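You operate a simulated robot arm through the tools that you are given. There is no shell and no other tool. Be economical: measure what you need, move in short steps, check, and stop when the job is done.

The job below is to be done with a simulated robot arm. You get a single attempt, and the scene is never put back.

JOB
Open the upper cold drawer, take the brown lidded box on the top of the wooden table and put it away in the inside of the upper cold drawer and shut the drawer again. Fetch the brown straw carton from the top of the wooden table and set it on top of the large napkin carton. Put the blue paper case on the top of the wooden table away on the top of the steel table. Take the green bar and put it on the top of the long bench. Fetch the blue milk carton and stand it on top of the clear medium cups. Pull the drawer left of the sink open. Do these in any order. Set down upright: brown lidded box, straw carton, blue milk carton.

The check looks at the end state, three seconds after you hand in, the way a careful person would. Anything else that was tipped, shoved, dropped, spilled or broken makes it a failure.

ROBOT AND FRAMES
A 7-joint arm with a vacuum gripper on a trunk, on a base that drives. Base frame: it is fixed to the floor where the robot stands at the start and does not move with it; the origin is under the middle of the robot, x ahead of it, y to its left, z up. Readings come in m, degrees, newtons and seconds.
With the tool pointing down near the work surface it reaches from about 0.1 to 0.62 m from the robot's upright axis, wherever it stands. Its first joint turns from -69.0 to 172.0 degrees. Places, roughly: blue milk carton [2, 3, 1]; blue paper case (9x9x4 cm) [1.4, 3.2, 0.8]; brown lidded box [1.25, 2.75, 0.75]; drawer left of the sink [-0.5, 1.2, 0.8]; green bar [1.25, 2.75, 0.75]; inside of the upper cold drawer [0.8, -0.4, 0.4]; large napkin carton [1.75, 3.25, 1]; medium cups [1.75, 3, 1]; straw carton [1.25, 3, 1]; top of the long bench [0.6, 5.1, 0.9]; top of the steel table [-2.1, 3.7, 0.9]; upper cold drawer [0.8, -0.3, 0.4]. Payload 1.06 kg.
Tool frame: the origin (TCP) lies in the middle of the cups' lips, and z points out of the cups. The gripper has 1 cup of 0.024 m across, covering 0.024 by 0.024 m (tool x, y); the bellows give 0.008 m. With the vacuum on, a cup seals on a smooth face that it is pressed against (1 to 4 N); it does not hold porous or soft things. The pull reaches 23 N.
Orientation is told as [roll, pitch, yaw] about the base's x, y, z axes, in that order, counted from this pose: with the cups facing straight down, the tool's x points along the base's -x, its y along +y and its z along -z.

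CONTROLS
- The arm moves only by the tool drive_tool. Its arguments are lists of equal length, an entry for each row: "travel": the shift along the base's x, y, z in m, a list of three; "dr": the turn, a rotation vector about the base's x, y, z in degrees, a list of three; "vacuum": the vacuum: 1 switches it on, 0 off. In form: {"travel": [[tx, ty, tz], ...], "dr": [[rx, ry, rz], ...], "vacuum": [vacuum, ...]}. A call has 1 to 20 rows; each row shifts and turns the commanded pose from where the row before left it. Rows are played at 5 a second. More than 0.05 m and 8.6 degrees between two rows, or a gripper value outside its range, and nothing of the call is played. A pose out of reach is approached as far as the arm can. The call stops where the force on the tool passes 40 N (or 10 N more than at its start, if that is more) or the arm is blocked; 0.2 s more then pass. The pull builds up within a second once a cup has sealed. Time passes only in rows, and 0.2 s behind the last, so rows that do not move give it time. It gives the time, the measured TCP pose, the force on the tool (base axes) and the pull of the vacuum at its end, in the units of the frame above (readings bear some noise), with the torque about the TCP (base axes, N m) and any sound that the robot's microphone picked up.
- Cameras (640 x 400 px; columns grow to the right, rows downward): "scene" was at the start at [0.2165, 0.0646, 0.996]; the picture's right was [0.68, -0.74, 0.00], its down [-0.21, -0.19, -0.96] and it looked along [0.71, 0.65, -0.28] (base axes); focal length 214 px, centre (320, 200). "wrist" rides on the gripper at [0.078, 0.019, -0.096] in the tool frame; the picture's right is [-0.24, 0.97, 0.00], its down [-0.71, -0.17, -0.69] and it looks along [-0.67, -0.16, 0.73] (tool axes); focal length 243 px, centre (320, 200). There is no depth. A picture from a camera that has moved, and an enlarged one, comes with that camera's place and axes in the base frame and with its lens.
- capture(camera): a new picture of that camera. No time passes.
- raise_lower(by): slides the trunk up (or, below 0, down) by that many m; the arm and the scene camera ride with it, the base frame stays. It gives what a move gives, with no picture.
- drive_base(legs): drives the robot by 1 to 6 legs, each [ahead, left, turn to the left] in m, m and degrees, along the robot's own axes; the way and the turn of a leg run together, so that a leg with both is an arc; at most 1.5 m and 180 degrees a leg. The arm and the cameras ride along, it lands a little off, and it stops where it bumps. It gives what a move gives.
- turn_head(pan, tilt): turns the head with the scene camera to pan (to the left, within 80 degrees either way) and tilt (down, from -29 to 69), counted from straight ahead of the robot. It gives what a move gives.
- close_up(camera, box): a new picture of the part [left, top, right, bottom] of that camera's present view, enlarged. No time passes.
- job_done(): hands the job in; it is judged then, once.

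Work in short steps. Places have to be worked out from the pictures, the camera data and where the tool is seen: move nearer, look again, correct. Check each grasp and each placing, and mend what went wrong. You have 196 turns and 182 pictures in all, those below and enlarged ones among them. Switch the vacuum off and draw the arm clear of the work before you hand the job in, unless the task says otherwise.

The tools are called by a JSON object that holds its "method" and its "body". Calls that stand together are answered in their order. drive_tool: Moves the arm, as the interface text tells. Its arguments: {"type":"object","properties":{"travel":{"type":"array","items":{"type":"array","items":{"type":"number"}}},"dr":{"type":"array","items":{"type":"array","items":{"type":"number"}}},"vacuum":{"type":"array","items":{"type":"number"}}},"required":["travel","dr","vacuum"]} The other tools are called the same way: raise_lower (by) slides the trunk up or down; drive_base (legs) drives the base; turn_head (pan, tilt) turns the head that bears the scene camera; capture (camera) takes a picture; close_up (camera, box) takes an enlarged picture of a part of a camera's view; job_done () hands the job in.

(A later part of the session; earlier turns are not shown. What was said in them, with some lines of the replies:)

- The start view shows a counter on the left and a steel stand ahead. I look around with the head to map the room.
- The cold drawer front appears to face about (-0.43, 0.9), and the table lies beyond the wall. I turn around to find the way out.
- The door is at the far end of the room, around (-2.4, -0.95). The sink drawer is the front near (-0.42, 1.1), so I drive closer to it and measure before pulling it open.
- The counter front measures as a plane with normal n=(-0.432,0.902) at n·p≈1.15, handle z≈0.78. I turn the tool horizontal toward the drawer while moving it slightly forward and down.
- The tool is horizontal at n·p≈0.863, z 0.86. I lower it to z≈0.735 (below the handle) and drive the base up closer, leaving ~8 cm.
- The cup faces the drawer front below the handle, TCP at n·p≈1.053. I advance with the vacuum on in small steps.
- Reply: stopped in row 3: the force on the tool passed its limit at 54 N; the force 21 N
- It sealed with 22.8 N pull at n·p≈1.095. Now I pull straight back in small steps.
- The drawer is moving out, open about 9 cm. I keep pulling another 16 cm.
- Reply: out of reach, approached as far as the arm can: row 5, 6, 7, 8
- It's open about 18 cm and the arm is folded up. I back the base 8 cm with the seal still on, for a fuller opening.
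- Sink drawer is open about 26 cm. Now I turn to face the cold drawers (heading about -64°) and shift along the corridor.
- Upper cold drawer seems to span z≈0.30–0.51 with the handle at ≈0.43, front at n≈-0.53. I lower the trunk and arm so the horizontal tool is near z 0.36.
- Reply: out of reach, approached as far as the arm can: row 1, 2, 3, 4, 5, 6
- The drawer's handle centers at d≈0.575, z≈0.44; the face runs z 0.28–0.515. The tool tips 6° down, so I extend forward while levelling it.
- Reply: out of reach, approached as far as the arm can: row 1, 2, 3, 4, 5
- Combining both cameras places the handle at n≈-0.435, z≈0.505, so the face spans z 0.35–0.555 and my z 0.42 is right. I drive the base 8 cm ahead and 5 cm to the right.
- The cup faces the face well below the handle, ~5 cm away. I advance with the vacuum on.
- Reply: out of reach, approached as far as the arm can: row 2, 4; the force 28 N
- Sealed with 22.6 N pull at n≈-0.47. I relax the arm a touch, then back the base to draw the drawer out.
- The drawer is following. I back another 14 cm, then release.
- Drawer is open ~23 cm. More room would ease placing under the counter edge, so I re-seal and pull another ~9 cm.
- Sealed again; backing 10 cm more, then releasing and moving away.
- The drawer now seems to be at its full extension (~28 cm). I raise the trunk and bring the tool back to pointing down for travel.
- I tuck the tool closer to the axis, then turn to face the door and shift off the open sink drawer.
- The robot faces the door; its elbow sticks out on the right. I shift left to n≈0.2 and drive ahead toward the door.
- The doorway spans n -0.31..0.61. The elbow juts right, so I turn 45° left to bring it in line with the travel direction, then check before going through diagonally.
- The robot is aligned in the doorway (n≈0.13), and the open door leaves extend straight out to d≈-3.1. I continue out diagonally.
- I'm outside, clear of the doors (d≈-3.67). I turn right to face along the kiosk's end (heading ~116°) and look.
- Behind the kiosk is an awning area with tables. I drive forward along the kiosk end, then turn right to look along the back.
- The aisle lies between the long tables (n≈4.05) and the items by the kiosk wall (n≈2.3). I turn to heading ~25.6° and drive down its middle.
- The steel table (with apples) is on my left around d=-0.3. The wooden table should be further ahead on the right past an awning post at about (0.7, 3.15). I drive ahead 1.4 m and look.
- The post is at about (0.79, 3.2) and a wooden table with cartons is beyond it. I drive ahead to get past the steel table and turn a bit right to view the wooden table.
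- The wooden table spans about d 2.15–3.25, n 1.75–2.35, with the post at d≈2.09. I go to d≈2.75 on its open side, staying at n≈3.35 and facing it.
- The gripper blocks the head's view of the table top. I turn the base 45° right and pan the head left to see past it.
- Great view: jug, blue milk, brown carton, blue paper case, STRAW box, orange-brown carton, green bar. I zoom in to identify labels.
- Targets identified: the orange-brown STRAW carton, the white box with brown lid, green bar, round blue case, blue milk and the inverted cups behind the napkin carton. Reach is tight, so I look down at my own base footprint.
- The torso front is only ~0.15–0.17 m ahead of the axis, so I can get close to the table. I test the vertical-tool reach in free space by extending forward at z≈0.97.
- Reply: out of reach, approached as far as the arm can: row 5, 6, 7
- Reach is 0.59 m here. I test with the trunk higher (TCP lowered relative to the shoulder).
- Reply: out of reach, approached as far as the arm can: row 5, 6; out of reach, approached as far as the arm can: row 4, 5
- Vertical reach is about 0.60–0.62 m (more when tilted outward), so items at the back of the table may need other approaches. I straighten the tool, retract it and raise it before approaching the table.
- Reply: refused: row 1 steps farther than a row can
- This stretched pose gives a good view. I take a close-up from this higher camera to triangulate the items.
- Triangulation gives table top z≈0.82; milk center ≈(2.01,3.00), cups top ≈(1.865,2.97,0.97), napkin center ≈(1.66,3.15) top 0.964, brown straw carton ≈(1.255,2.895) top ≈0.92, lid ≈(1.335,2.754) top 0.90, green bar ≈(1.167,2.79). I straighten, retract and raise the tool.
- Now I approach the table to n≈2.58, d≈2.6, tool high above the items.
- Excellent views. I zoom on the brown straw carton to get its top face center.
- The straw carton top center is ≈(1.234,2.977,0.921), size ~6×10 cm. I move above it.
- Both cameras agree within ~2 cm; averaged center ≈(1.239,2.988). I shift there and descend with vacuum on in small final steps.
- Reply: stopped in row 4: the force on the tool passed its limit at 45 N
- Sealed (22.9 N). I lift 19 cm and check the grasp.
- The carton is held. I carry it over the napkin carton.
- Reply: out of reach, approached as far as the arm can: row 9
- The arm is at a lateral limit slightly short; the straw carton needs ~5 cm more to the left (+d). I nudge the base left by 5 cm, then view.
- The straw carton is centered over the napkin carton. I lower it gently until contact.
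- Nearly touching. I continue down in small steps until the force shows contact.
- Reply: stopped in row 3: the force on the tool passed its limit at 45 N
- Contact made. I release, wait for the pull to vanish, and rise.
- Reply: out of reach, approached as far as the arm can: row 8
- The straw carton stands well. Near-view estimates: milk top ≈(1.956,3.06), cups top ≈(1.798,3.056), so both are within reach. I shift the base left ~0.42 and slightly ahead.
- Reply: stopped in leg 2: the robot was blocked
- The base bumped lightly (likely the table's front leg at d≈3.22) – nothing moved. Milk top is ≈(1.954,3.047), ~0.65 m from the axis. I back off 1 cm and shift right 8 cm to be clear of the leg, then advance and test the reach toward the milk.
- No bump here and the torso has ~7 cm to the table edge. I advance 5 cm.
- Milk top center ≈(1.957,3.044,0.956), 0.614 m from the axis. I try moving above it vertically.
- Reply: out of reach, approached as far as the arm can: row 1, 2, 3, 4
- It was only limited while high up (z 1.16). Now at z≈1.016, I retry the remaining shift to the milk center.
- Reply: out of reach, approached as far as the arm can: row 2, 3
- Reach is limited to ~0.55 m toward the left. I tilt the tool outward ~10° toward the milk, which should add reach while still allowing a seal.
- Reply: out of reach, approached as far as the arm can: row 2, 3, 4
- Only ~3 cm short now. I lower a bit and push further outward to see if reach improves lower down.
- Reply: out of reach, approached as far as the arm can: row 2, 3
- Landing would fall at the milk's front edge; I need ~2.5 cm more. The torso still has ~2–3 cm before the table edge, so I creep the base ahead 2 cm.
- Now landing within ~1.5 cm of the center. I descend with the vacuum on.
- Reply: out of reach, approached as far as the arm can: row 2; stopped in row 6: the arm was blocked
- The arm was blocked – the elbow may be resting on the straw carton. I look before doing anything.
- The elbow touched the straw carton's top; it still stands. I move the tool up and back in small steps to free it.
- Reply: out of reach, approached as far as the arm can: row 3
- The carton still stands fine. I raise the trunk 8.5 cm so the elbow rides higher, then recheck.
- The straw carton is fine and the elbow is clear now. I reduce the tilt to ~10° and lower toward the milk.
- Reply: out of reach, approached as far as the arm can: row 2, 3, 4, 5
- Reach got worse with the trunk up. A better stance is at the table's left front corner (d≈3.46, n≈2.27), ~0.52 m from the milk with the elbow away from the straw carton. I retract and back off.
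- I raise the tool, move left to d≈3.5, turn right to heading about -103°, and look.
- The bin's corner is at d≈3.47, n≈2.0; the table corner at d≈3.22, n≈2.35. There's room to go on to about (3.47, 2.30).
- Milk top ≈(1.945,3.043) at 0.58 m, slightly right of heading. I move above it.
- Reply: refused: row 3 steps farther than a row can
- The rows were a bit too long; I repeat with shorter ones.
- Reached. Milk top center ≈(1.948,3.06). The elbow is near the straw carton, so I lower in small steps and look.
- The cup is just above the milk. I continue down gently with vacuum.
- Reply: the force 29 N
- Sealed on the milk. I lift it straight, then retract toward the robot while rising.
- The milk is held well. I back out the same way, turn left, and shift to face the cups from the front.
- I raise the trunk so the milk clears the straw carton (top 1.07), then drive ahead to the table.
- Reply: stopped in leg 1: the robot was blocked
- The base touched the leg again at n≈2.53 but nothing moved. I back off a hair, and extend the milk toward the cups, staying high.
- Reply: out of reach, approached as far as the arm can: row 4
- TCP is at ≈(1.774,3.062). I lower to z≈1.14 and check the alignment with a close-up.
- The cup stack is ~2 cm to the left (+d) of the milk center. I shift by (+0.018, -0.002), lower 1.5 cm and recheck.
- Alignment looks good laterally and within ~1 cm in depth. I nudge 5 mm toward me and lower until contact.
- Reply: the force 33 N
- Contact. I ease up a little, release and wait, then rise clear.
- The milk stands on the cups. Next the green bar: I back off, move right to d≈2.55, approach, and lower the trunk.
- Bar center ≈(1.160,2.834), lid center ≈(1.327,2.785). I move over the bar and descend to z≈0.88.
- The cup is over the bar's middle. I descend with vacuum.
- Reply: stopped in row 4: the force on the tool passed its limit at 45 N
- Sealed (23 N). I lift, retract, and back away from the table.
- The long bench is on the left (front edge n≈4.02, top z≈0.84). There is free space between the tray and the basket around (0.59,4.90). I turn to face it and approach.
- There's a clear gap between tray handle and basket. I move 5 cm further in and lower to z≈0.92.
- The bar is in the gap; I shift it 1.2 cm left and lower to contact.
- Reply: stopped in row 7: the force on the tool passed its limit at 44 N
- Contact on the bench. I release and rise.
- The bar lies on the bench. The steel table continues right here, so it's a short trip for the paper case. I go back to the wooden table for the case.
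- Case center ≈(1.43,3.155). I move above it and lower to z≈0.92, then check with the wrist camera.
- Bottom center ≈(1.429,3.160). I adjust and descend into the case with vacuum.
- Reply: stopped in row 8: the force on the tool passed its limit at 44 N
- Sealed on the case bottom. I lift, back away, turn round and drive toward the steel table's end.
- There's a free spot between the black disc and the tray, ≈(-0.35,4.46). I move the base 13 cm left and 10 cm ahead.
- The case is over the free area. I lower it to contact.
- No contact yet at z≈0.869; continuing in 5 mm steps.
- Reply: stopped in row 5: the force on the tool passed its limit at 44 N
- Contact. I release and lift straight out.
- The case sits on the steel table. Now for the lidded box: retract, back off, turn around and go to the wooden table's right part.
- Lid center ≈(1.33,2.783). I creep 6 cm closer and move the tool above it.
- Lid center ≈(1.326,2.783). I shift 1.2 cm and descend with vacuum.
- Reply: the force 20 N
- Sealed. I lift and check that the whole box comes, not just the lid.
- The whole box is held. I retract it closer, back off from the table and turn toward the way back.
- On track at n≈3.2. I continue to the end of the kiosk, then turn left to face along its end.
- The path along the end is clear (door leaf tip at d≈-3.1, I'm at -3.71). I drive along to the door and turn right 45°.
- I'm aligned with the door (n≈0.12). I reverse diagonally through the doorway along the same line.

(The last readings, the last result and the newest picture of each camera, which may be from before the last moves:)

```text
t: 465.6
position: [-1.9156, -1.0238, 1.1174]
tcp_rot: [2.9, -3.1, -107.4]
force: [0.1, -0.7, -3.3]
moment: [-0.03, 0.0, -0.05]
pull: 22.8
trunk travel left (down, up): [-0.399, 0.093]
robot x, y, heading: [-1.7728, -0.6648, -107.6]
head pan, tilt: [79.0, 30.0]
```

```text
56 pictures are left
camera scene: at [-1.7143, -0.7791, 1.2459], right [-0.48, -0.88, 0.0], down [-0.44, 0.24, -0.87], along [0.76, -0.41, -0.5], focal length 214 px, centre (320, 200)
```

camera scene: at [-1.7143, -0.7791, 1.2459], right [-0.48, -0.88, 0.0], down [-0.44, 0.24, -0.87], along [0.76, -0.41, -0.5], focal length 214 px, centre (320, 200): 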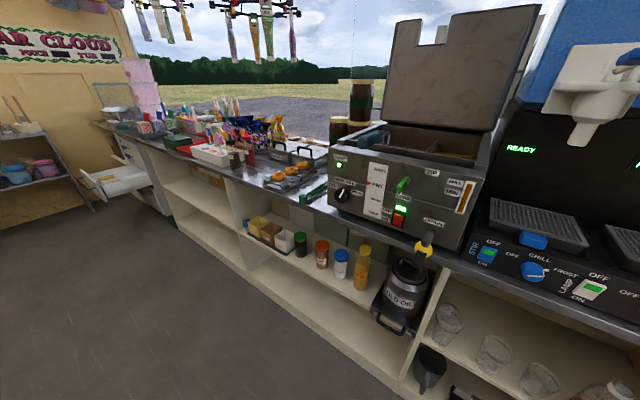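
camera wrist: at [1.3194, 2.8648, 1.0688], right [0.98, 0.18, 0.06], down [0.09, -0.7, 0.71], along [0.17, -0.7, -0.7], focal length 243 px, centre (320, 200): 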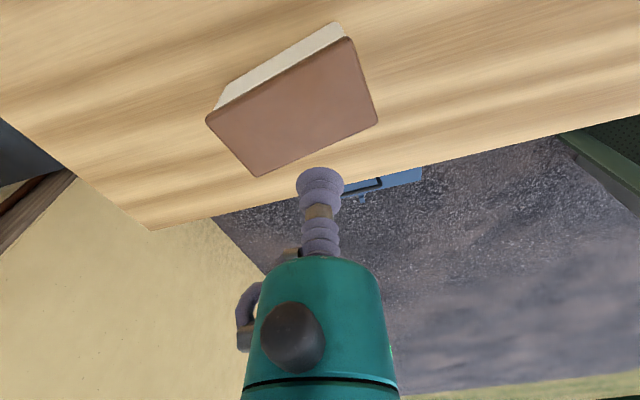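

Inside, at d≈-1.89, n≈0.17; the open cold drawer is visible ahead. I continue reversing along the corridor, easing to n≈0.3.

{"method": "drive_base", "body": {"legs": [[-0.89, 0.852, 0]]}}

{"method": "drive_base", "body": {"legs": [[-0.87, 0.82, 0]]}}

{"method": "turn_head", "body": {"pan": 50, "tilt": 45}}

{"method": "capture", "body": {"camera": "scene"}}

```text
t: 473.5
position: [-0.8299, -0.4349, 1.1161]
tcp_rot: [2.9, -3.0, -107.9]
force: [-1.0, -0.5, -4.0]
moment: [0.05, -0.02, 0.0]
pull: 23.1
trunk travel left (down, up): [-0.399, 0.093]
robot x, y, heading: [-0.6811, -0.079, -107.4]
head pan, tilt: [79.0, 30.0]
```

```text
t: 480.9
position: [0.2008, 0.1554, 1.1181]
tcp_rot: [2.9, -3.0, -108.8]
force: [-1.4, 0.2, -3.6]
moment: [0.05, 0.03, -0.01]
pull: 22.9
trunk travel left (down, up): [-0.399, 0.093]
robot x, y, heading: [0.3526, 0.508, -108.7]
head pan, tilt: [79.0, 30.0]
```

```text
t: 481.9
position: [0.2006, 0.1539, 1.1164]
tcp_rot: [2.9, -3.0, -108.8]
force: [0.1, -1.1, -3.9]
moment: [0.03, 0.01, 0.0]
pull: 22.8
trunk travel left (down, up): [-0.399, 0.093]
robot x, y, heading: [0.3553, 0.5083, -108.2]
head pan, tilt: [50.0, 45.0]
```

```text
55 pictures are left
camera scene: at [0.3727, 0.3705, 1.2233], right [-0.85, -0.52, 0.0], down [-0.37, 0.6, -0.71], along [0.37, -0.6, -0.71], focal length 214 px, centre (320, 200)
```

scene: 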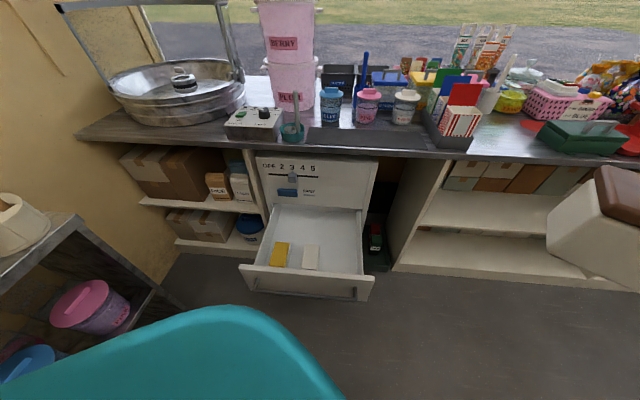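

The drawer is open with two small items on its left/middle; the right part near (0.53,-0.03) is free. I turn to face the drawer and lower the trunk.

{"method": "drive_base", "body": {"legs": [[0, 0, 44], [0.07, -0.04, 0]]}}

{"method": "raise_lower", "body": {"by": -0.25}}

{"method": "turn_head", "body": {"pan": 0, "tilt": 50}}

{"method": "capture", "body": {"camera": "scene"}}

{"method": "capture", "body": {"camera": "wrist"}}

```text
t: 484.9
position: [0.4799, 0.0678, 1.1166]
tcp_rot: [2.9, -3.0, -65.3]
force: [0.2, 0.3, -4.6]
moment: [0.04, 0.0, 0.0]
pull: 23.2
trunk travel left (down, up): [-0.399, 0.093]
robot x, y, heading: [0.3478, 0.4266, -65.0]
head pan, tilt: [50.0, 45.0]
```

```text
t: 487.5
position: [0.4806, 0.0682, 0.8681]
tcp_rot: [2.9, -3.2, -65.3]
force: [-0.6, -0.8, -4.3]
moment: [0.04, 0.0, -0.01]
pull: 23.4
trunk travel left (down, up): [-0.149, 0.343]
robot x, y, heading: [0.3496, 0.4298, -65.1]
head pan, tilt: [50.0, 45.0]
```

```text
t: 488.7
position: [0.4795, 0.0673, 0.8672]
tcp_rot: [2.9, -3.1, -65.3]
force: [-0.2, 0.1, -5.0]
moment: [0.06, 0.0, 0.03]
pull: 23.0
trunk travel left (down, up): [-0.149, 0.343]
robot x, y, heading: [0.3481, 0.4307, -65.1]
head pan, tilt: [0.0, 50.0]
```

```text
54 pictures are left
camera scene: at [0.4401, 0.2314, 0.9571], right [-0.91, -0.42, 0.0], down [-0.32, 0.7, -0.64], along [0.27, -0.58, -0.77], focal length 214 px, centre (320, 200)
```

scene: 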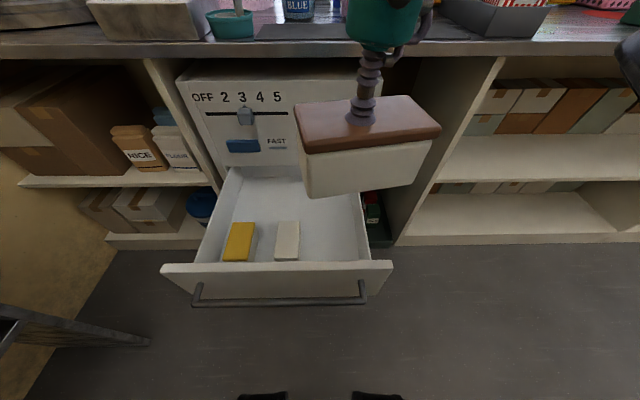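

```text
53 pictures are left
camera wrist: at [0.4584, 0.1493, 0.9599], right [0.98, 0.19, 0.06], down [0.09, -0.69, 0.71], along [0.18, -0.69, -0.7], focal length 243 px, centre (320, 200)
```

wrist: 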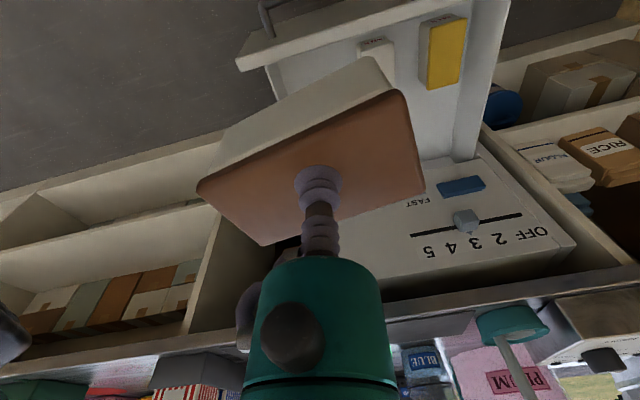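

The box's long axis is ~20° off the drawer's; I rotate the tool -21° about vertical, and move over the free right part of the drawer.

{"method": "drive_tool", "body": {"travel": [[0.016, -0.031, 0], [0.016, -0.031, 0], [0.0165, -0.0313, 0]], "dr": [[0, 0, -7], [0, 0, -7], [0, 0, -7]], "vacuum": [1, 1, 1]}}

{"method": "raise_lower", "body": {"by": -0.14}}

{"method": "capture", "body": {"camera": "scene"}}

{"method": "capture", "body": {"camera": "wrist"}}

```text
t: 489.5
position: [0.5288, -0.0253, 0.8662]
tcp_rot: [2.7, -3.2, -86.3]
force: [0.4, -0.3, -4.3]
moment: [0.05, 0.01, 0.0]
pull: 22.5
trunk travel left (down, up): [-0.149, 0.343]
robot x, y, heading: [0.3464, 0.4279, -65.3]
head pan, tilt: [0.0, 50.0]
```

```text
t: 491.2
position: [0.5284, -0.0258, 0.7272]
tcp_rot: [2.9, -3.1, -86.3]
force: [-1.5, -0.6, -4.4]
moment: [0.02, 0.0, 0.01]
pull: 22.6
trunk travel left (down, up): [-0.009, 0.483]
robot x, y, heading: [0.3466, 0.4286, -65.3]
head pan, tilt: [0.0, 50.0]
```

```text
52 pictures are left
camera scene: at [0.4584, 0.1916, 0.8143], right [-0.91, -0.42, 0.0], down [-0.32, 0.7, -0.64], along [0.27, -0.58, -0.77], focal length 214 px, centre (320, 200)
```

scene: 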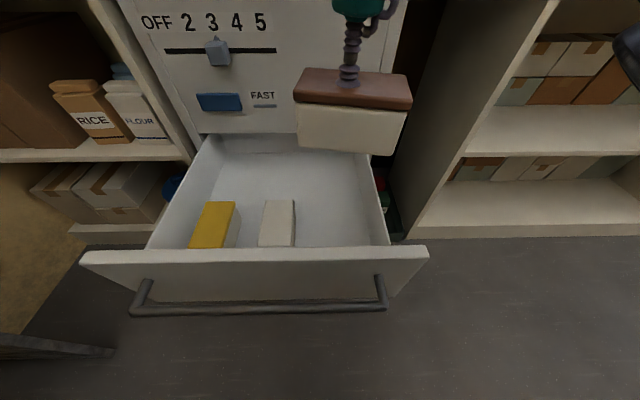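

```text
51 pictures are left
camera wrist: at [0.5375, 0.0586, 0.8201], right [0.98, -0.17, 0.06], down [-0.16, -0.68, 0.71], along [-0.08, -0.71, -0.7], focal length 243 px, centre (320, 200)
```

wrist: 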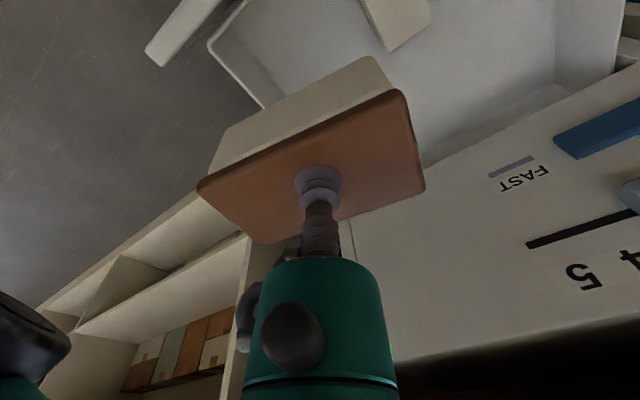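

The box is now aligned with the drawer. The elbow is near the counter/shelf on the right, so I look at it before lowering.

{"method": "turn_head", "body": {"pan": -40, "tilt": 35}}

{"method": "capture", "body": {"camera": "scene"}}

```text
t: 492.2
position: [0.529, -0.0258, 0.7275]
tcp_rot: [2.8, -3.1, -86.3]
force: [-0.2, 0.2, -3.6]
moment: [0.03, -0.01, 0.01]
pull: 22.9
trunk travel left (down, up): [-0.009, 0.483]
robot x, y, heading: [0.3443, 0.4285, -65.3]
head pan, tilt: [-40.0, 35.0]
```

```text
50 pictures are left
camera scene: at [0.4031, 0.1764, 0.836], right [-0.97, 0.26, 0.0], down [0.15, 0.55, -0.82], along [-0.21, -0.79, -0.57], focal length 214 px, centre (320, 200)
```

scene: 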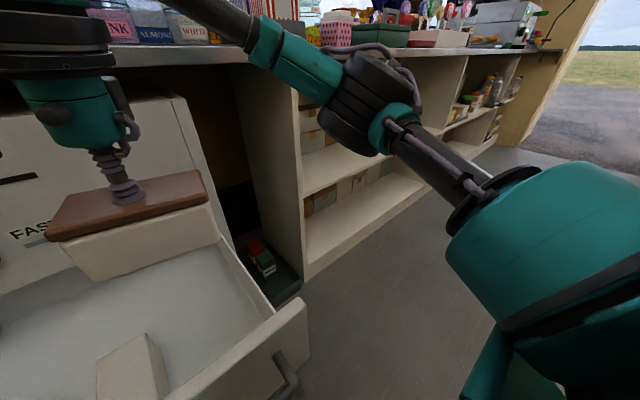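

The elbow and wrist hang ~6+ cm in front of the counter edge. I lower in steps and watch.

{"method": "drive_tool", "body": {"travel": [[0, 0, -0.03], [0, 0, -0.03], [0, 0, -0.03], [0, 0, -0.03]], "dr": [[0, 0, 0], [0, 0, 0], [0, 0, 0], [0, 0, 0]], "vacuum": [1, 1, 1, 1]}}

{"method": "capture", "body": {"camera": "scene"}}

```text
t: 493.2
position: [0.5289, -0.0236, 0.6074]
tcp_rot: [2.8, -3.2, -86.3]
force: [0.9, 0.0, -3.2]
moment: [0.04, -0.04, 0.02]
pull: 23.3
trunk travel left (down, up): [-0.009, 0.483]
robot x, y, heading: [0.3432, 0.4309, -65.1]
head pan, tilt: [-40.0, 35.0]
```

```text
49 pictures are left
camera scene: at [0.4031, 0.1765, 0.836], right [-0.97, 0.26, 0.0], down [0.15, 0.55, -0.82], along [-0.21, -0.79, -0.57], focal length 214 px, centre (320, 200)
```

scene: 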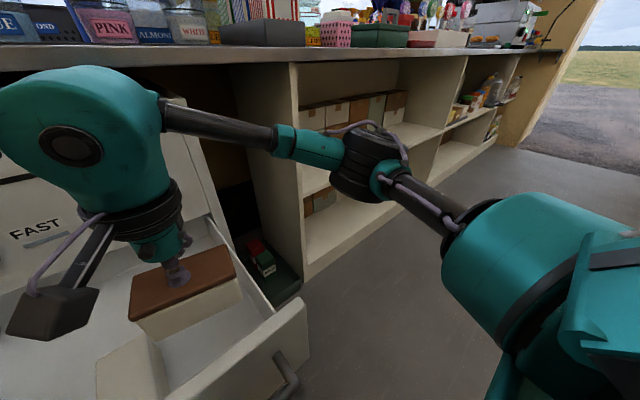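

The box is just entering the drawer. I check from straight above-front.

{"method": "turn_head", "body": {"pan": -10, "tilt": 60}}

{"method": "capture", "body": {"camera": "scene"}}

{"method": "capture", "body": {"camera": "wrist"}}

```text
t: 494.2
position: [0.5284, -0.0266, 0.6076]
tcp_rot: [2.9, -3.2, -86.3]
force: [-0.5, -0.9, -3.9]
moment: [0.01, 0.0, -0.03]
pull: 23.1
trunk travel left (down, up): [-0.009, 0.483]
robot x, y, heading: [0.3471, 0.4347, -65.4]
head pan, tilt: [-10.0, 60.0]
```

```text
48 pictures are left
camera scene: at [0.4431, 0.1969, 0.8018], right [-0.97, -0.25, 0.0], down [-0.22, 0.84, -0.5], along [0.13, -0.48, -0.87], focal length 214 px, centre (320, 200)
```

scene: 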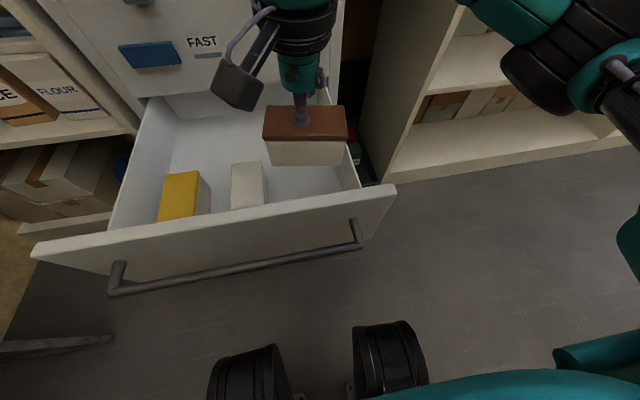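

```text
47 pictures are left
camera wrist: at [0.5368, 0.0592, 0.7004], right [0.98, -0.17, 0.06], down [-0.16, -0.68, 0.71], along [-0.08, -0.71, -0.7], focal length 243 px, centre (320, 200)
```

wrist: 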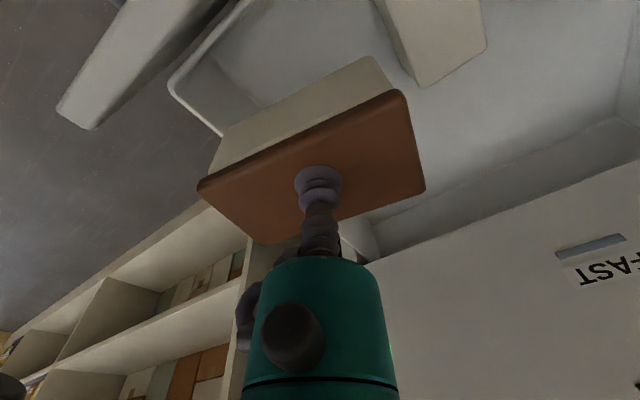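

The box is close to the right wall (wall d≈0.40, box 0.409–0.519; white item from 0.553). I shift +1.3 cm along d and lower further.

{"method": "drive_tool", "body": {"travel": [[0.0117, 0.0056, 0], [0, 0, -0.03], [0, 0, -0.03]], "dr": [[0, 0, 0], [0, 0, 0], [0, 0, 0]], "vacuum": [1, 1, 1]}}

{"method": "capture", "body": {"camera": "scene"}}

{"method": "capture", "body": {"camera": "wrist"}}

```text
t: 495.0
position: [0.5403, -0.0196, 0.5461]
tcp_rot: [2.9, -3.1, -86.3]
force: [0.5, -0.3, -4.3]
moment: [0.03, -0.02, -0.04]
pull: 23.1
trunk travel left (down, up): [-0.009, 0.483]
robot x, y, heading: [0.3455, 0.4276, -65.1]
head pan, tilt: [-10.0, 60.0]
```

```text
46 pictures are left
camera scene: at [0.4432, 0.197, 0.8017], right [-0.97, -0.26, 0.0], down [-0.22, 0.84, -0.5], along [0.13, -0.48, -0.87], focal length 214 px, centre (320, 200)
```

scene: 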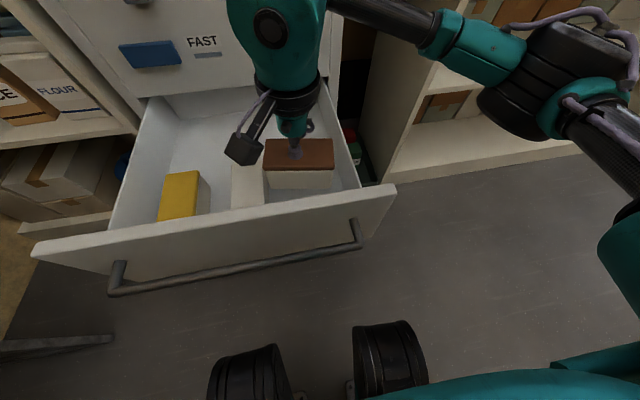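

```text
45 pictures are left
camera wrist: at [0.5497, 0.0647, 0.6391], right [0.98, -0.17, 0.06], down [-0.16, -0.68, 0.71], along [-0.08, -0.71, -0.7], focal length 243 px, centre (320, 200)
```

wrist: 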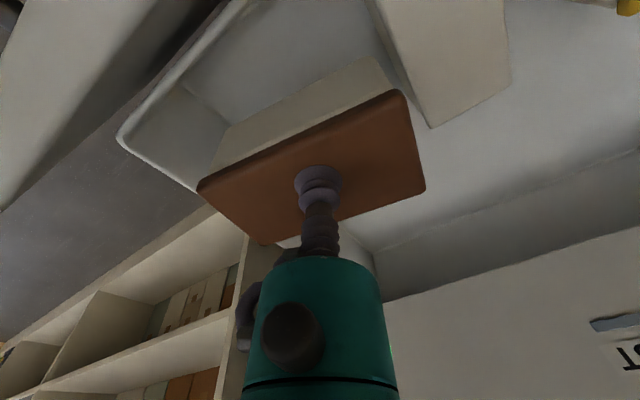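

The box fits between the wall and the white item. I continue down gently to the drawer floor.

{"method": "drive_tool", "body": {"travel": [[0, 0, -0.03], [0, 0, -0.02], [0, 0, -0.01], [0, 0, -0.008], [0, 0, -0.006], [0, 0, -0.006], [0, 0, -0.006]], "dr": [[0, 0, 0], [0, 0, 0], [0, 0, 0], [0, 0, 0], [0, 0, 0], [0, 0, 0], [0, 0, 0]], "vacuum": [1, 1, 1, 1, 1, 1, 1]}}

{"method": "capture", "body": {"camera": "scene"}}

```text
t: 496.5
position: [0.5424, -0.0213, 0.4679]
tcp_rot: [3.4, -3.0, -86.6]
force: [0.4, -2.7, -1.2]
moment: [0.5, 0.09, -0.11]
pull: 23.0
trunk travel left (down, up): [-0.009, 0.483]
robot x, y, heading: [0.3494, 0.4304, -65.2]
head pan, tilt: [-10.0, 60.0]
stopped in row 7: the force on the tool passed its limit at 47 N (the readings are from after the stop); the commanded pose is now the measured one
```

```text
44 pictures are left
camera scene: at [0.4432, 0.1966, 0.8017], right [-0.97, -0.26, 0.0], down [-0.22, 0.84, -0.5], along [0.13, -0.48, -0.87], focal length 214 px, centre (320, 200)
```

scene: 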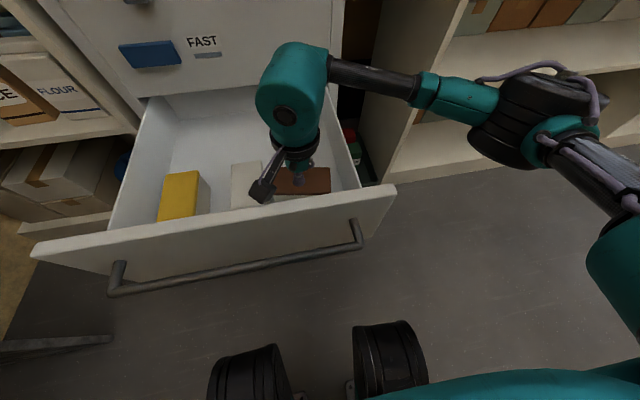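

It stopped with a side moment – the wrist camera block may be touching the drawer's front panel. I look with the wrist camera.

{"method": "capture", "body": {"camera": "wrist"}}

{"method": "close_up", "body": {"camera": "scene", "box": [200, 100, 400, 225]}}

```text
43 pictures are left
camera wrist: at [0.5512, 0.0623, 0.5615], right [0.98, -0.18, 0.07], down [-0.17, -0.68, 0.71], along [-0.08, -0.71, -0.7], focal length 243 px, centre (320, 200)
```

wrist: 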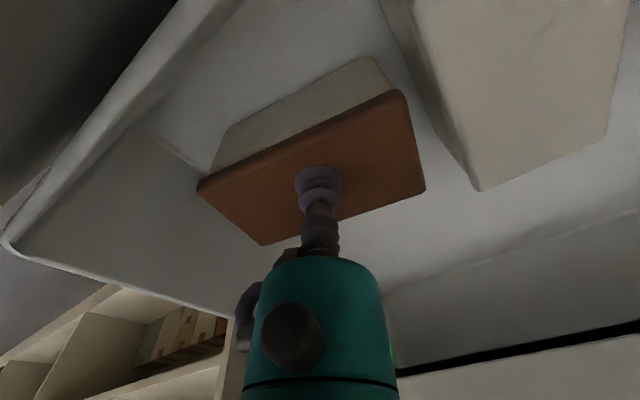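

```text
3.20 times, centred on (300, 162) of scene
camera zoom: at [0.4432, 0.1966, 0.8017], right [-0.97, -0.26, 0.0], down [-0.22, 0.84, -0.5], along [0.13, -0.48, -0.87], focal length 686 px, centre (384, 320)
```

zoom: 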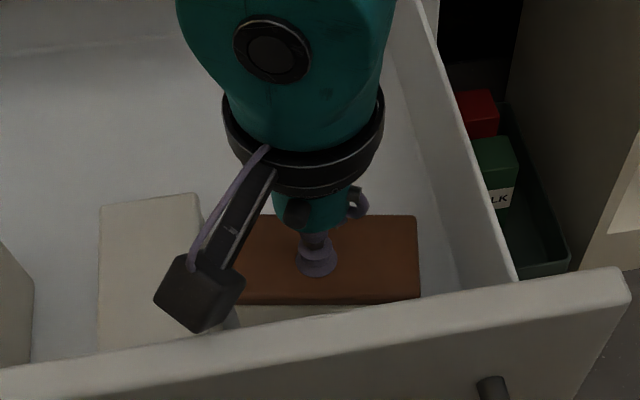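

The box is level and close to the floor, but the camera block is probably resting on the front panel. I rise 6 mm, shift 2 cm deeper (-n), and lower again.

{"method": "drive_tool", "body": {"travel": [[0, 0, 0.008], [0.0043, -0.009, 0], [0.0043, -0.009, 0], [0, 0, -0.006], [0, 0, -0.005], [0, 0, -0.004], [0, 0, -0.004], [0, 0, -0.004]], "dr": [[0, 0, 0], [0, 0, 0], [0, 0, 0], [0, 0, 0], [0, 0, 0], [0, 0, 0], [0, 0, 0], [0, 0, 0]], "vacuum": [1, 1, 1, 1, 1, 1, 1, 1]}}

```text
t: 498.3
position: [0.5525, -0.0396, 0.4564]
tcp_rot: [3.7, -3.3, -86.7]
force: [10.1, -6.5, 31.9]
moment: [0.17, 0.39, 0.03]
pull: 22.1
trunk travel left (down, up): [-0.009, 0.483]
robot x, y, heading: [0.3522, 0.4284, -65.3]
head pan, tilt: [-10.0, 60.0]
```

Now clearly on the floor (upward force). I release, wait, and raise the tool straight up.

{"method": "drive_tool", "body": {"travel": [[0, 0, 0.003], [0, 0, 0], [0, 0, 0], [0, 0, 0], [0, 0, 0], [0, 0, 0.015], [0, 0, 0.03], [0, 0, 0.04], [0, 0, 0.04], [0, 0, 0.04], [0, 0, 0.04], [0, 0, 0.04]], "dr": [[0, 0, 0], [0, 0, 0], [0, 0, 0], [0, 0, 0], [0, 0, 0], [0, 0, 0], [0, 0, 0], [0, 0, 0], [0, 0, 0], [0, 0, 0], [0, 0, 0], [0, 0, 0]], "vacuum": [0, 0, 0, 0, 0, 0, 0, 0, 0, 0, 0, 0]}}

{"method": "capture", "body": {"camera": "scene"}}

```text
t: 500.9
position: [0.5519, -0.0386, 0.7007]
tcp_rot: [3.5, -3.0, -86.7]
force: [-0.6, -0.5, -0.4]
moment: [0.01, 0.02, -0.01]
pull: 0.1
trunk travel left (down, up): [-0.009, 0.483]
robot x, y, heading: [0.3442, 0.4316, -65.2]
head pan, tilt: [-10.0, 60.0]
```

```text
41 pictures are left
camera scene: at [0.4431, 0.1968, 0.8018], right [-0.97, -0.26, 0.0], down [-0.22, 0.84, -0.5], along [0.13, -0.48, -0.87], focal length 214 px, centre (320, 200)
```

scene: 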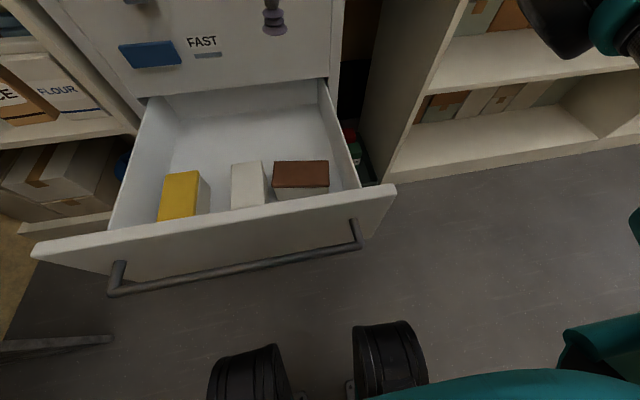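

The box stands upright in the drawer. To shut it, I back off, undo the yaw, and turn the tool horizontal toward the drawer front.

{"method": "drive_base", "body": {"legs": [[-0.27, -0.03, 0]]}}

{"method": "drive_tool", "body": {"travel": [[0, 0, 0], [0, 0, 0], [0, 0, 0], [0, 0, -0.02], [0, 0, -0.02], [0, 0, -0.02], [0, 0, -0.02], [0, 0, -0.02], [0, 0, -0.02], [0, 0, -0.02], [0, 0, -0.02], [0, 0, -0.02], [0, 0, -0.02], [0, 0, -0.02]], "dr": [[0, 0, 7], [0, 0, 7], [0, 0, 7], [-7.38, -3.53, 0], [-7.38, -3.53, 0], [-7.38, -3.53, 0], [-7.38, -3.53, 0], [-7.38, -3.53, 0], [-7.38, -3.53, 0], [-7.38, -3.53, 0], [-7.38, -3.53, 0], [-7.38, -3.53, 0], [-7.38, -3.53, 0], [-7.0, -3.35, 0]], "vacuum": [0, 0, 0, 0, 0, 0, 0, 0, 0, 0, 0, 0, 0, 0]}}

{"method": "capture", "body": {"camera": "scene"}}

{"method": "capture", "body": {"camera": "wrist"}}

```text
t: 502.9
position: [0.4107, 0.1986, 0.7012]
tcp_rot: [3.4, -3.0, -86.5]
force: [0.1, 0.0, 0.0]
moment: [-0.03, -0.01, -0.02]
pull: 0.1
trunk travel left (down, up): [-0.009, 0.483]
robot x, y, heading: [0.2082, 0.666, -65.3]
head pan, tilt: [-10.0, 60.0]
```

```text
t: 505.9
position: [0.4186, 0.1918, 0.4864]
tcp_rot: [159.1, -87.1, 140.0]
force: [-1.0, -0.4, -0.6]
moment: [-0.03, -0.01, 0.0]
pull: 0.1
out of reach, approached as far as the arm can: row 14
trunk travel left (down, up): [-0.009, 0.483]
robot x, y, heading: [0.2093, 0.6649, -65.3]
head pan, tilt: [-10.0, 60.0]
```

```text
40 pictures are left
camera scene: at [0.3012, 0.4334, 0.8018], right [-0.97, -0.26, 0.0], down [-0.22, 0.84, -0.5], along [0.13, -0.48, -0.87], focal length 214 px, centre (320, 200)
```

scene: 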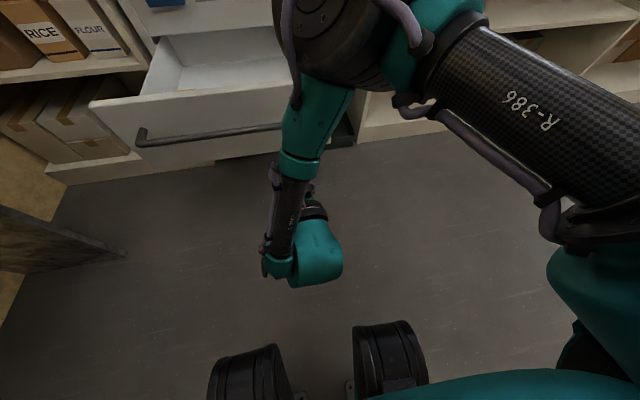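

```text
39 pictures are left
camera wrist: at [0.3912, 0.2819, 0.4048], right [0.84, 0.48, 0.25], down [-0.51, 0.54, 0.67], along [0.19, -0.69, 0.7], focal length 243 px, centre (320, 200)
```

wrist: 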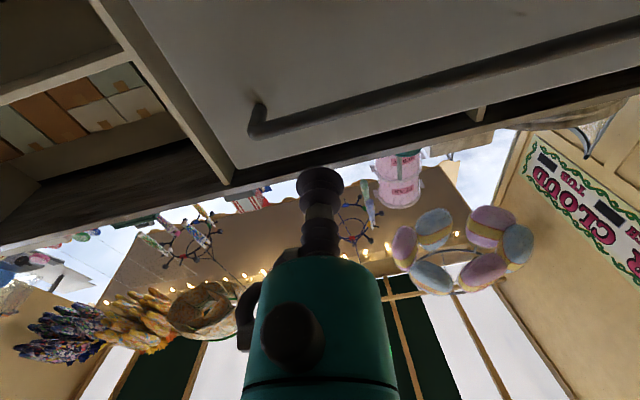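

The tool is horizontal at z 0.486, off to the right. I lower it below the handle and shift the base left to the drawer's center.

{"method": "drive_tool", "body": {"travel": [[0.009, -0.018, -0.02], [0.009, -0.018, -0.02], [0, 0, -0.02]], "dr": [[0, 0, 0], [0, 0, 0], [0, 0, 0]], "vacuum": [0, 0, 0]}}

{"method": "drive_base", "body": {"legs": [[0, 0.11, 0.8]]}}

{"method": "capture", "body": {"camera": "wrist"}}

```text
t: 506.7
position: [0.4567, 0.1797, 0.4565]
tcp_rot: [157.9, -87.4, 140.8]
force: [-0.6, 0.5, -0.8]
moment: [-0.02, -0.01, 0.02]
pull: 0.1
out of reach, approached as far as the arm can: row 1, 2, 3
trunk travel left (down, up): [-0.009, 0.483]
robot x, y, heading: [0.2039, 0.6677, -65.1]
head pan, tilt: [-10.0, 60.0]
```

```text
t: 508.3
position: [0.5617, 0.2279, 0.4557]
tcp_rot: [157.5, -87.4, 141.9]
force: [0.1, 0.3, -0.3]
moment: [0.01, -0.03, 0.01]
pull: 0.1
trunk travel left (down, up): [-0.009, 0.483]
robot x, y, heading: [0.307, 0.7131, -64.6]
head pan, tilt: [-10.0, 60.0]
```

```text
38 pictures are left
camera wrist: at [0.5344, 0.3185, 0.3751], right [0.84, 0.48, 0.25], down [-0.51, 0.53, 0.67], along [0.19, -0.69, 0.69], focal length 243 px, centre (320, 200)
```

wrist: 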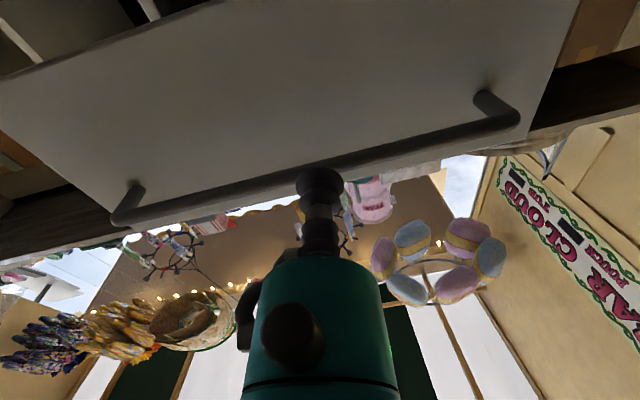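

Aligned with the drawer center, below the handle. I push by driving the base ahead, first 25 cm.

{"method": "drive_base", "body": {"legs": [[0.25, 0, 0]]}}

{"method": "capture", "body": {"camera": "scene"}}

```text
t: 510.1
position: [0.6711, -0.0003, 0.4565]
tcp_rot: [157.6, -87.2, 141.8]
force: [0.7, -0.2, 0.0]
moment: [0.02, 0.01, 0.01]
pull: 0.0
trunk travel left (down, up): [-0.009, 0.483]
robot x, y, heading: [0.4174, 0.4866, -64.3]
head pan, tilt: [-10.0, 60.0]
```

```text
37 pictures are left
camera scene: at [0.5129, 0.2528, 0.8018], right [-0.96, -0.27, 0.0], down [-0.23, 0.83, -0.5], along [0.13, -0.48, -0.87], focal length 214 px, centre (320, 200)
```

scene: 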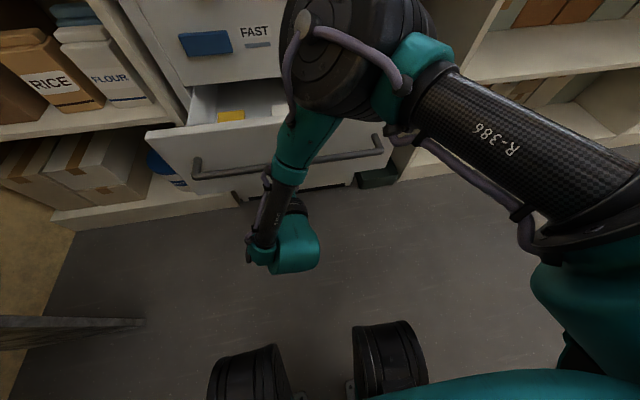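

The drawer is closing (front now at n≈-0.29). I push on 15 cm more.

{"method": "drive_base", "body": {"legs": [[0.15, 0, 0]]}}

{"method": "drive_tool", "body": {"travel": [[0.0043, -0.009, 0], [0.0043, -0.009, 0], [0.0043, -0.009, 0], [0.0043, -0.009, 0]], "dr": [[0, 0, 0], [0, 0, 0], [0, 0, 0], [0, 0, 0]], "vacuum": [0, 0, 0, 0]}}

{"method": "capture", "body": {"camera": "scene"}}

```text
t: 511.5
position: [0.7345, -0.1343, 0.4567]
tcp_rot: [157.7, -87.3, 141.7]
force: [1.0, 0.3, 0.2]
moment: [0.01, 0.03, 0.01]
pull: 0.1
trunk travel left (down, up): [-0.009, 0.483]
robot x, y, heading: [0.4772, 0.3502, -64.4]
head pan, tilt: [-10.0, 60.0]
```

```text
t: 512.6
position: [0.7532, -0.1607, 0.462]
tcp_rot: [150.3, -88.0, 148.7]
force: [-7.6, 10.1, 4.2]
moment: [-0.05, 0.0, -0.1]
pull: 0.0
out of reach, approached as far as the arm can: row 2, 4
trunk travel left (down, up): [-0.009, 0.483]
robot x, y, heading: [0.478, 0.3515, -64.7]
head pan, tilt: [-10.0, 60.0]
stopped in row 4: the force on the tool passed its limit at 42 N (the readings are from after the stop); the commanded pose is now the measured one
```

```text
36 pictures are left
camera scene: at [0.5758, 0.1194, 0.802], right [-0.96, -0.27, 0.0], down [-0.23, 0.83, -0.5], along [0.13, -0.48, -0.87], focal length 214 px, centre (320, 200)
```

scene: 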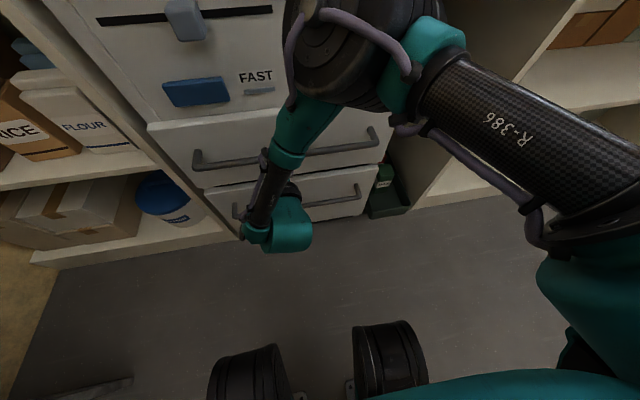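

The drawer stopped hard at n≈-0.47, its original closed position. I back off and verify it, then check the sink drawer is still open.

{"method": "drive_base", "body": {"legs": [[-0.2, 0, 0]]}}

{"method": "turn_head", "body": {"pan": 20, "tilt": 35}}

{"method": "capture", "body": {"camera": "scene"}}

```text
t: 514.2
position: [0.6674, 0.0182, 0.4607]
tcp_rot: [150.5, -88.1, 148.6]
force: [0.4, -0.4, -0.4]
moment: [0.02, 0.01, -0.01]
pull: 0.0
trunk travel left (down, up): [-0.009, 0.483]
robot x, y, heading: [0.3958, 0.533, -64.5]
head pan, tilt: [-10.0, 60.0]
```

```text
t: 515.1
position: [0.6682, 0.0169, 0.4612]
tcp_rot: [150.5, -88.0, 148.5]
force: [0.2, 1.1, 0.3]
moment: [-0.04, -0.01, -0.05]
pull: 0.0
trunk travel left (down, up): [-0.009, 0.483]
robot x, y, heading: [0.3923, 0.5335, -64.6]
head pan, tilt: [20.0, 35.0]
```

```text
35 pictures are left
camera scene: at [0.5359, 0.2995, 0.836], right [-0.7, -0.71, 0.0], down [-0.41, 0.4, -0.82], along [0.58, -0.58, -0.57], focal length 214 px, centre (320, 200)
```

scene: 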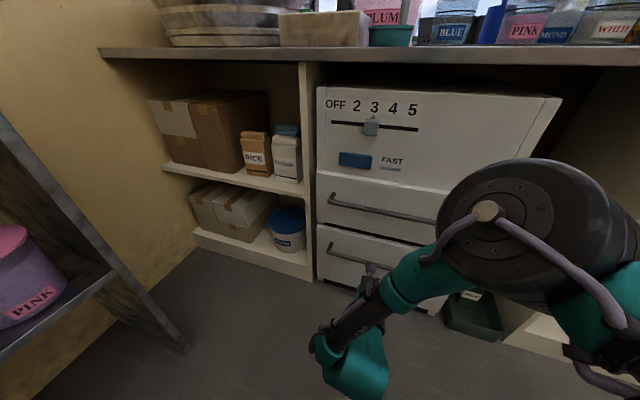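

The cold drawer is shut. I turn to verify the sink drawer is still open.

{"method": "drive_base", "body": {"legs": [[0, 0, -80]]}}

{"method": "turn_head", "body": {"pan": -65, "tilt": 30}}

{"method": "capture", "body": {"camera": "scene"}}

```text
t: 518.9
position: [-0.0569, 0.1619, 0.4601]
tcp_rot: [150.3, -88.0, 69.7]
force: [0.2, -0.6, 0.6]
moment: [0.01, 0.02, 0.04]
pull: 0.1
trunk travel left (down, up): [-0.009, 0.483]
robot x, y, heading: [0.3947, 0.5305, -144.0]
head pan, tilt: [20.0, 35.0]
```

```text
t: 520.5
position: [-0.0571, 0.162, 0.4613]
tcp_rot: [150.3, -88.0, 69.8]
force: [0.1, 0.3, 0.6]
moment: [0.02, 0.03, 0.02]
pull: 0.0
trunk travel left (down, up): [-0.009, 0.483]
robot x, y, heading: [0.3923, 0.5289, -143.6]
head pan, tilt: [-65.0, 30.0]
```

```text
34 pictures are left
camera scene: at [0.1626, 0.463, 0.8439], right [0.48, 0.88, 0.0], down [0.44, -0.24, -0.87], along [-0.76, 0.41, -0.5], focal length 214 px, centre (320, 200)
```

scene: 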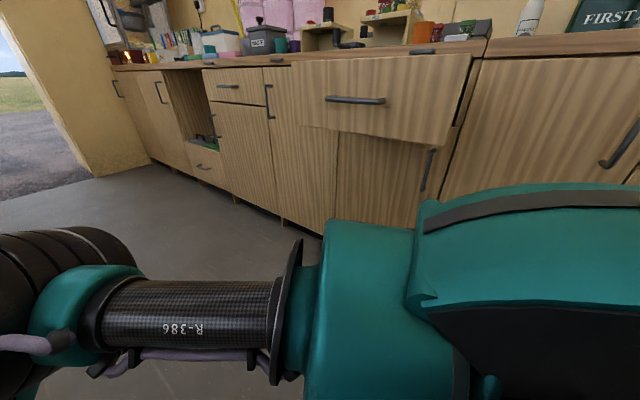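

All parts check out: the sink drawer is open, the cold drawer is shut with the box inside, the vacuum is off and the arm is clear. I hand in.

{"method": "job_done", "body": {}}

```text
The job is handed in.
```

I finished all six parts and handed the job in; the check's result hasn't come back.

- **Cold drawer:** the brown lidded box stands upright in the upper cold drawer, and the drawer is shut.
- **Straw carton:** it stands upright on the large napkin carton. My elbow pressed on its top once while I reached for the milk and may have shifted it slightly, but it stayed upright.
- **Blue paper case:** it is on top of the steel table.
- **Green bar:** it is on top of the long bench.
- **Blue milk carton:** it stands upright on the clear medium cups.
- **Drawer left of the sink:** it is open about 26 cm.

The base bumped lightly at the wooden table twice, most likely against a leg, but nothing on the table moved.
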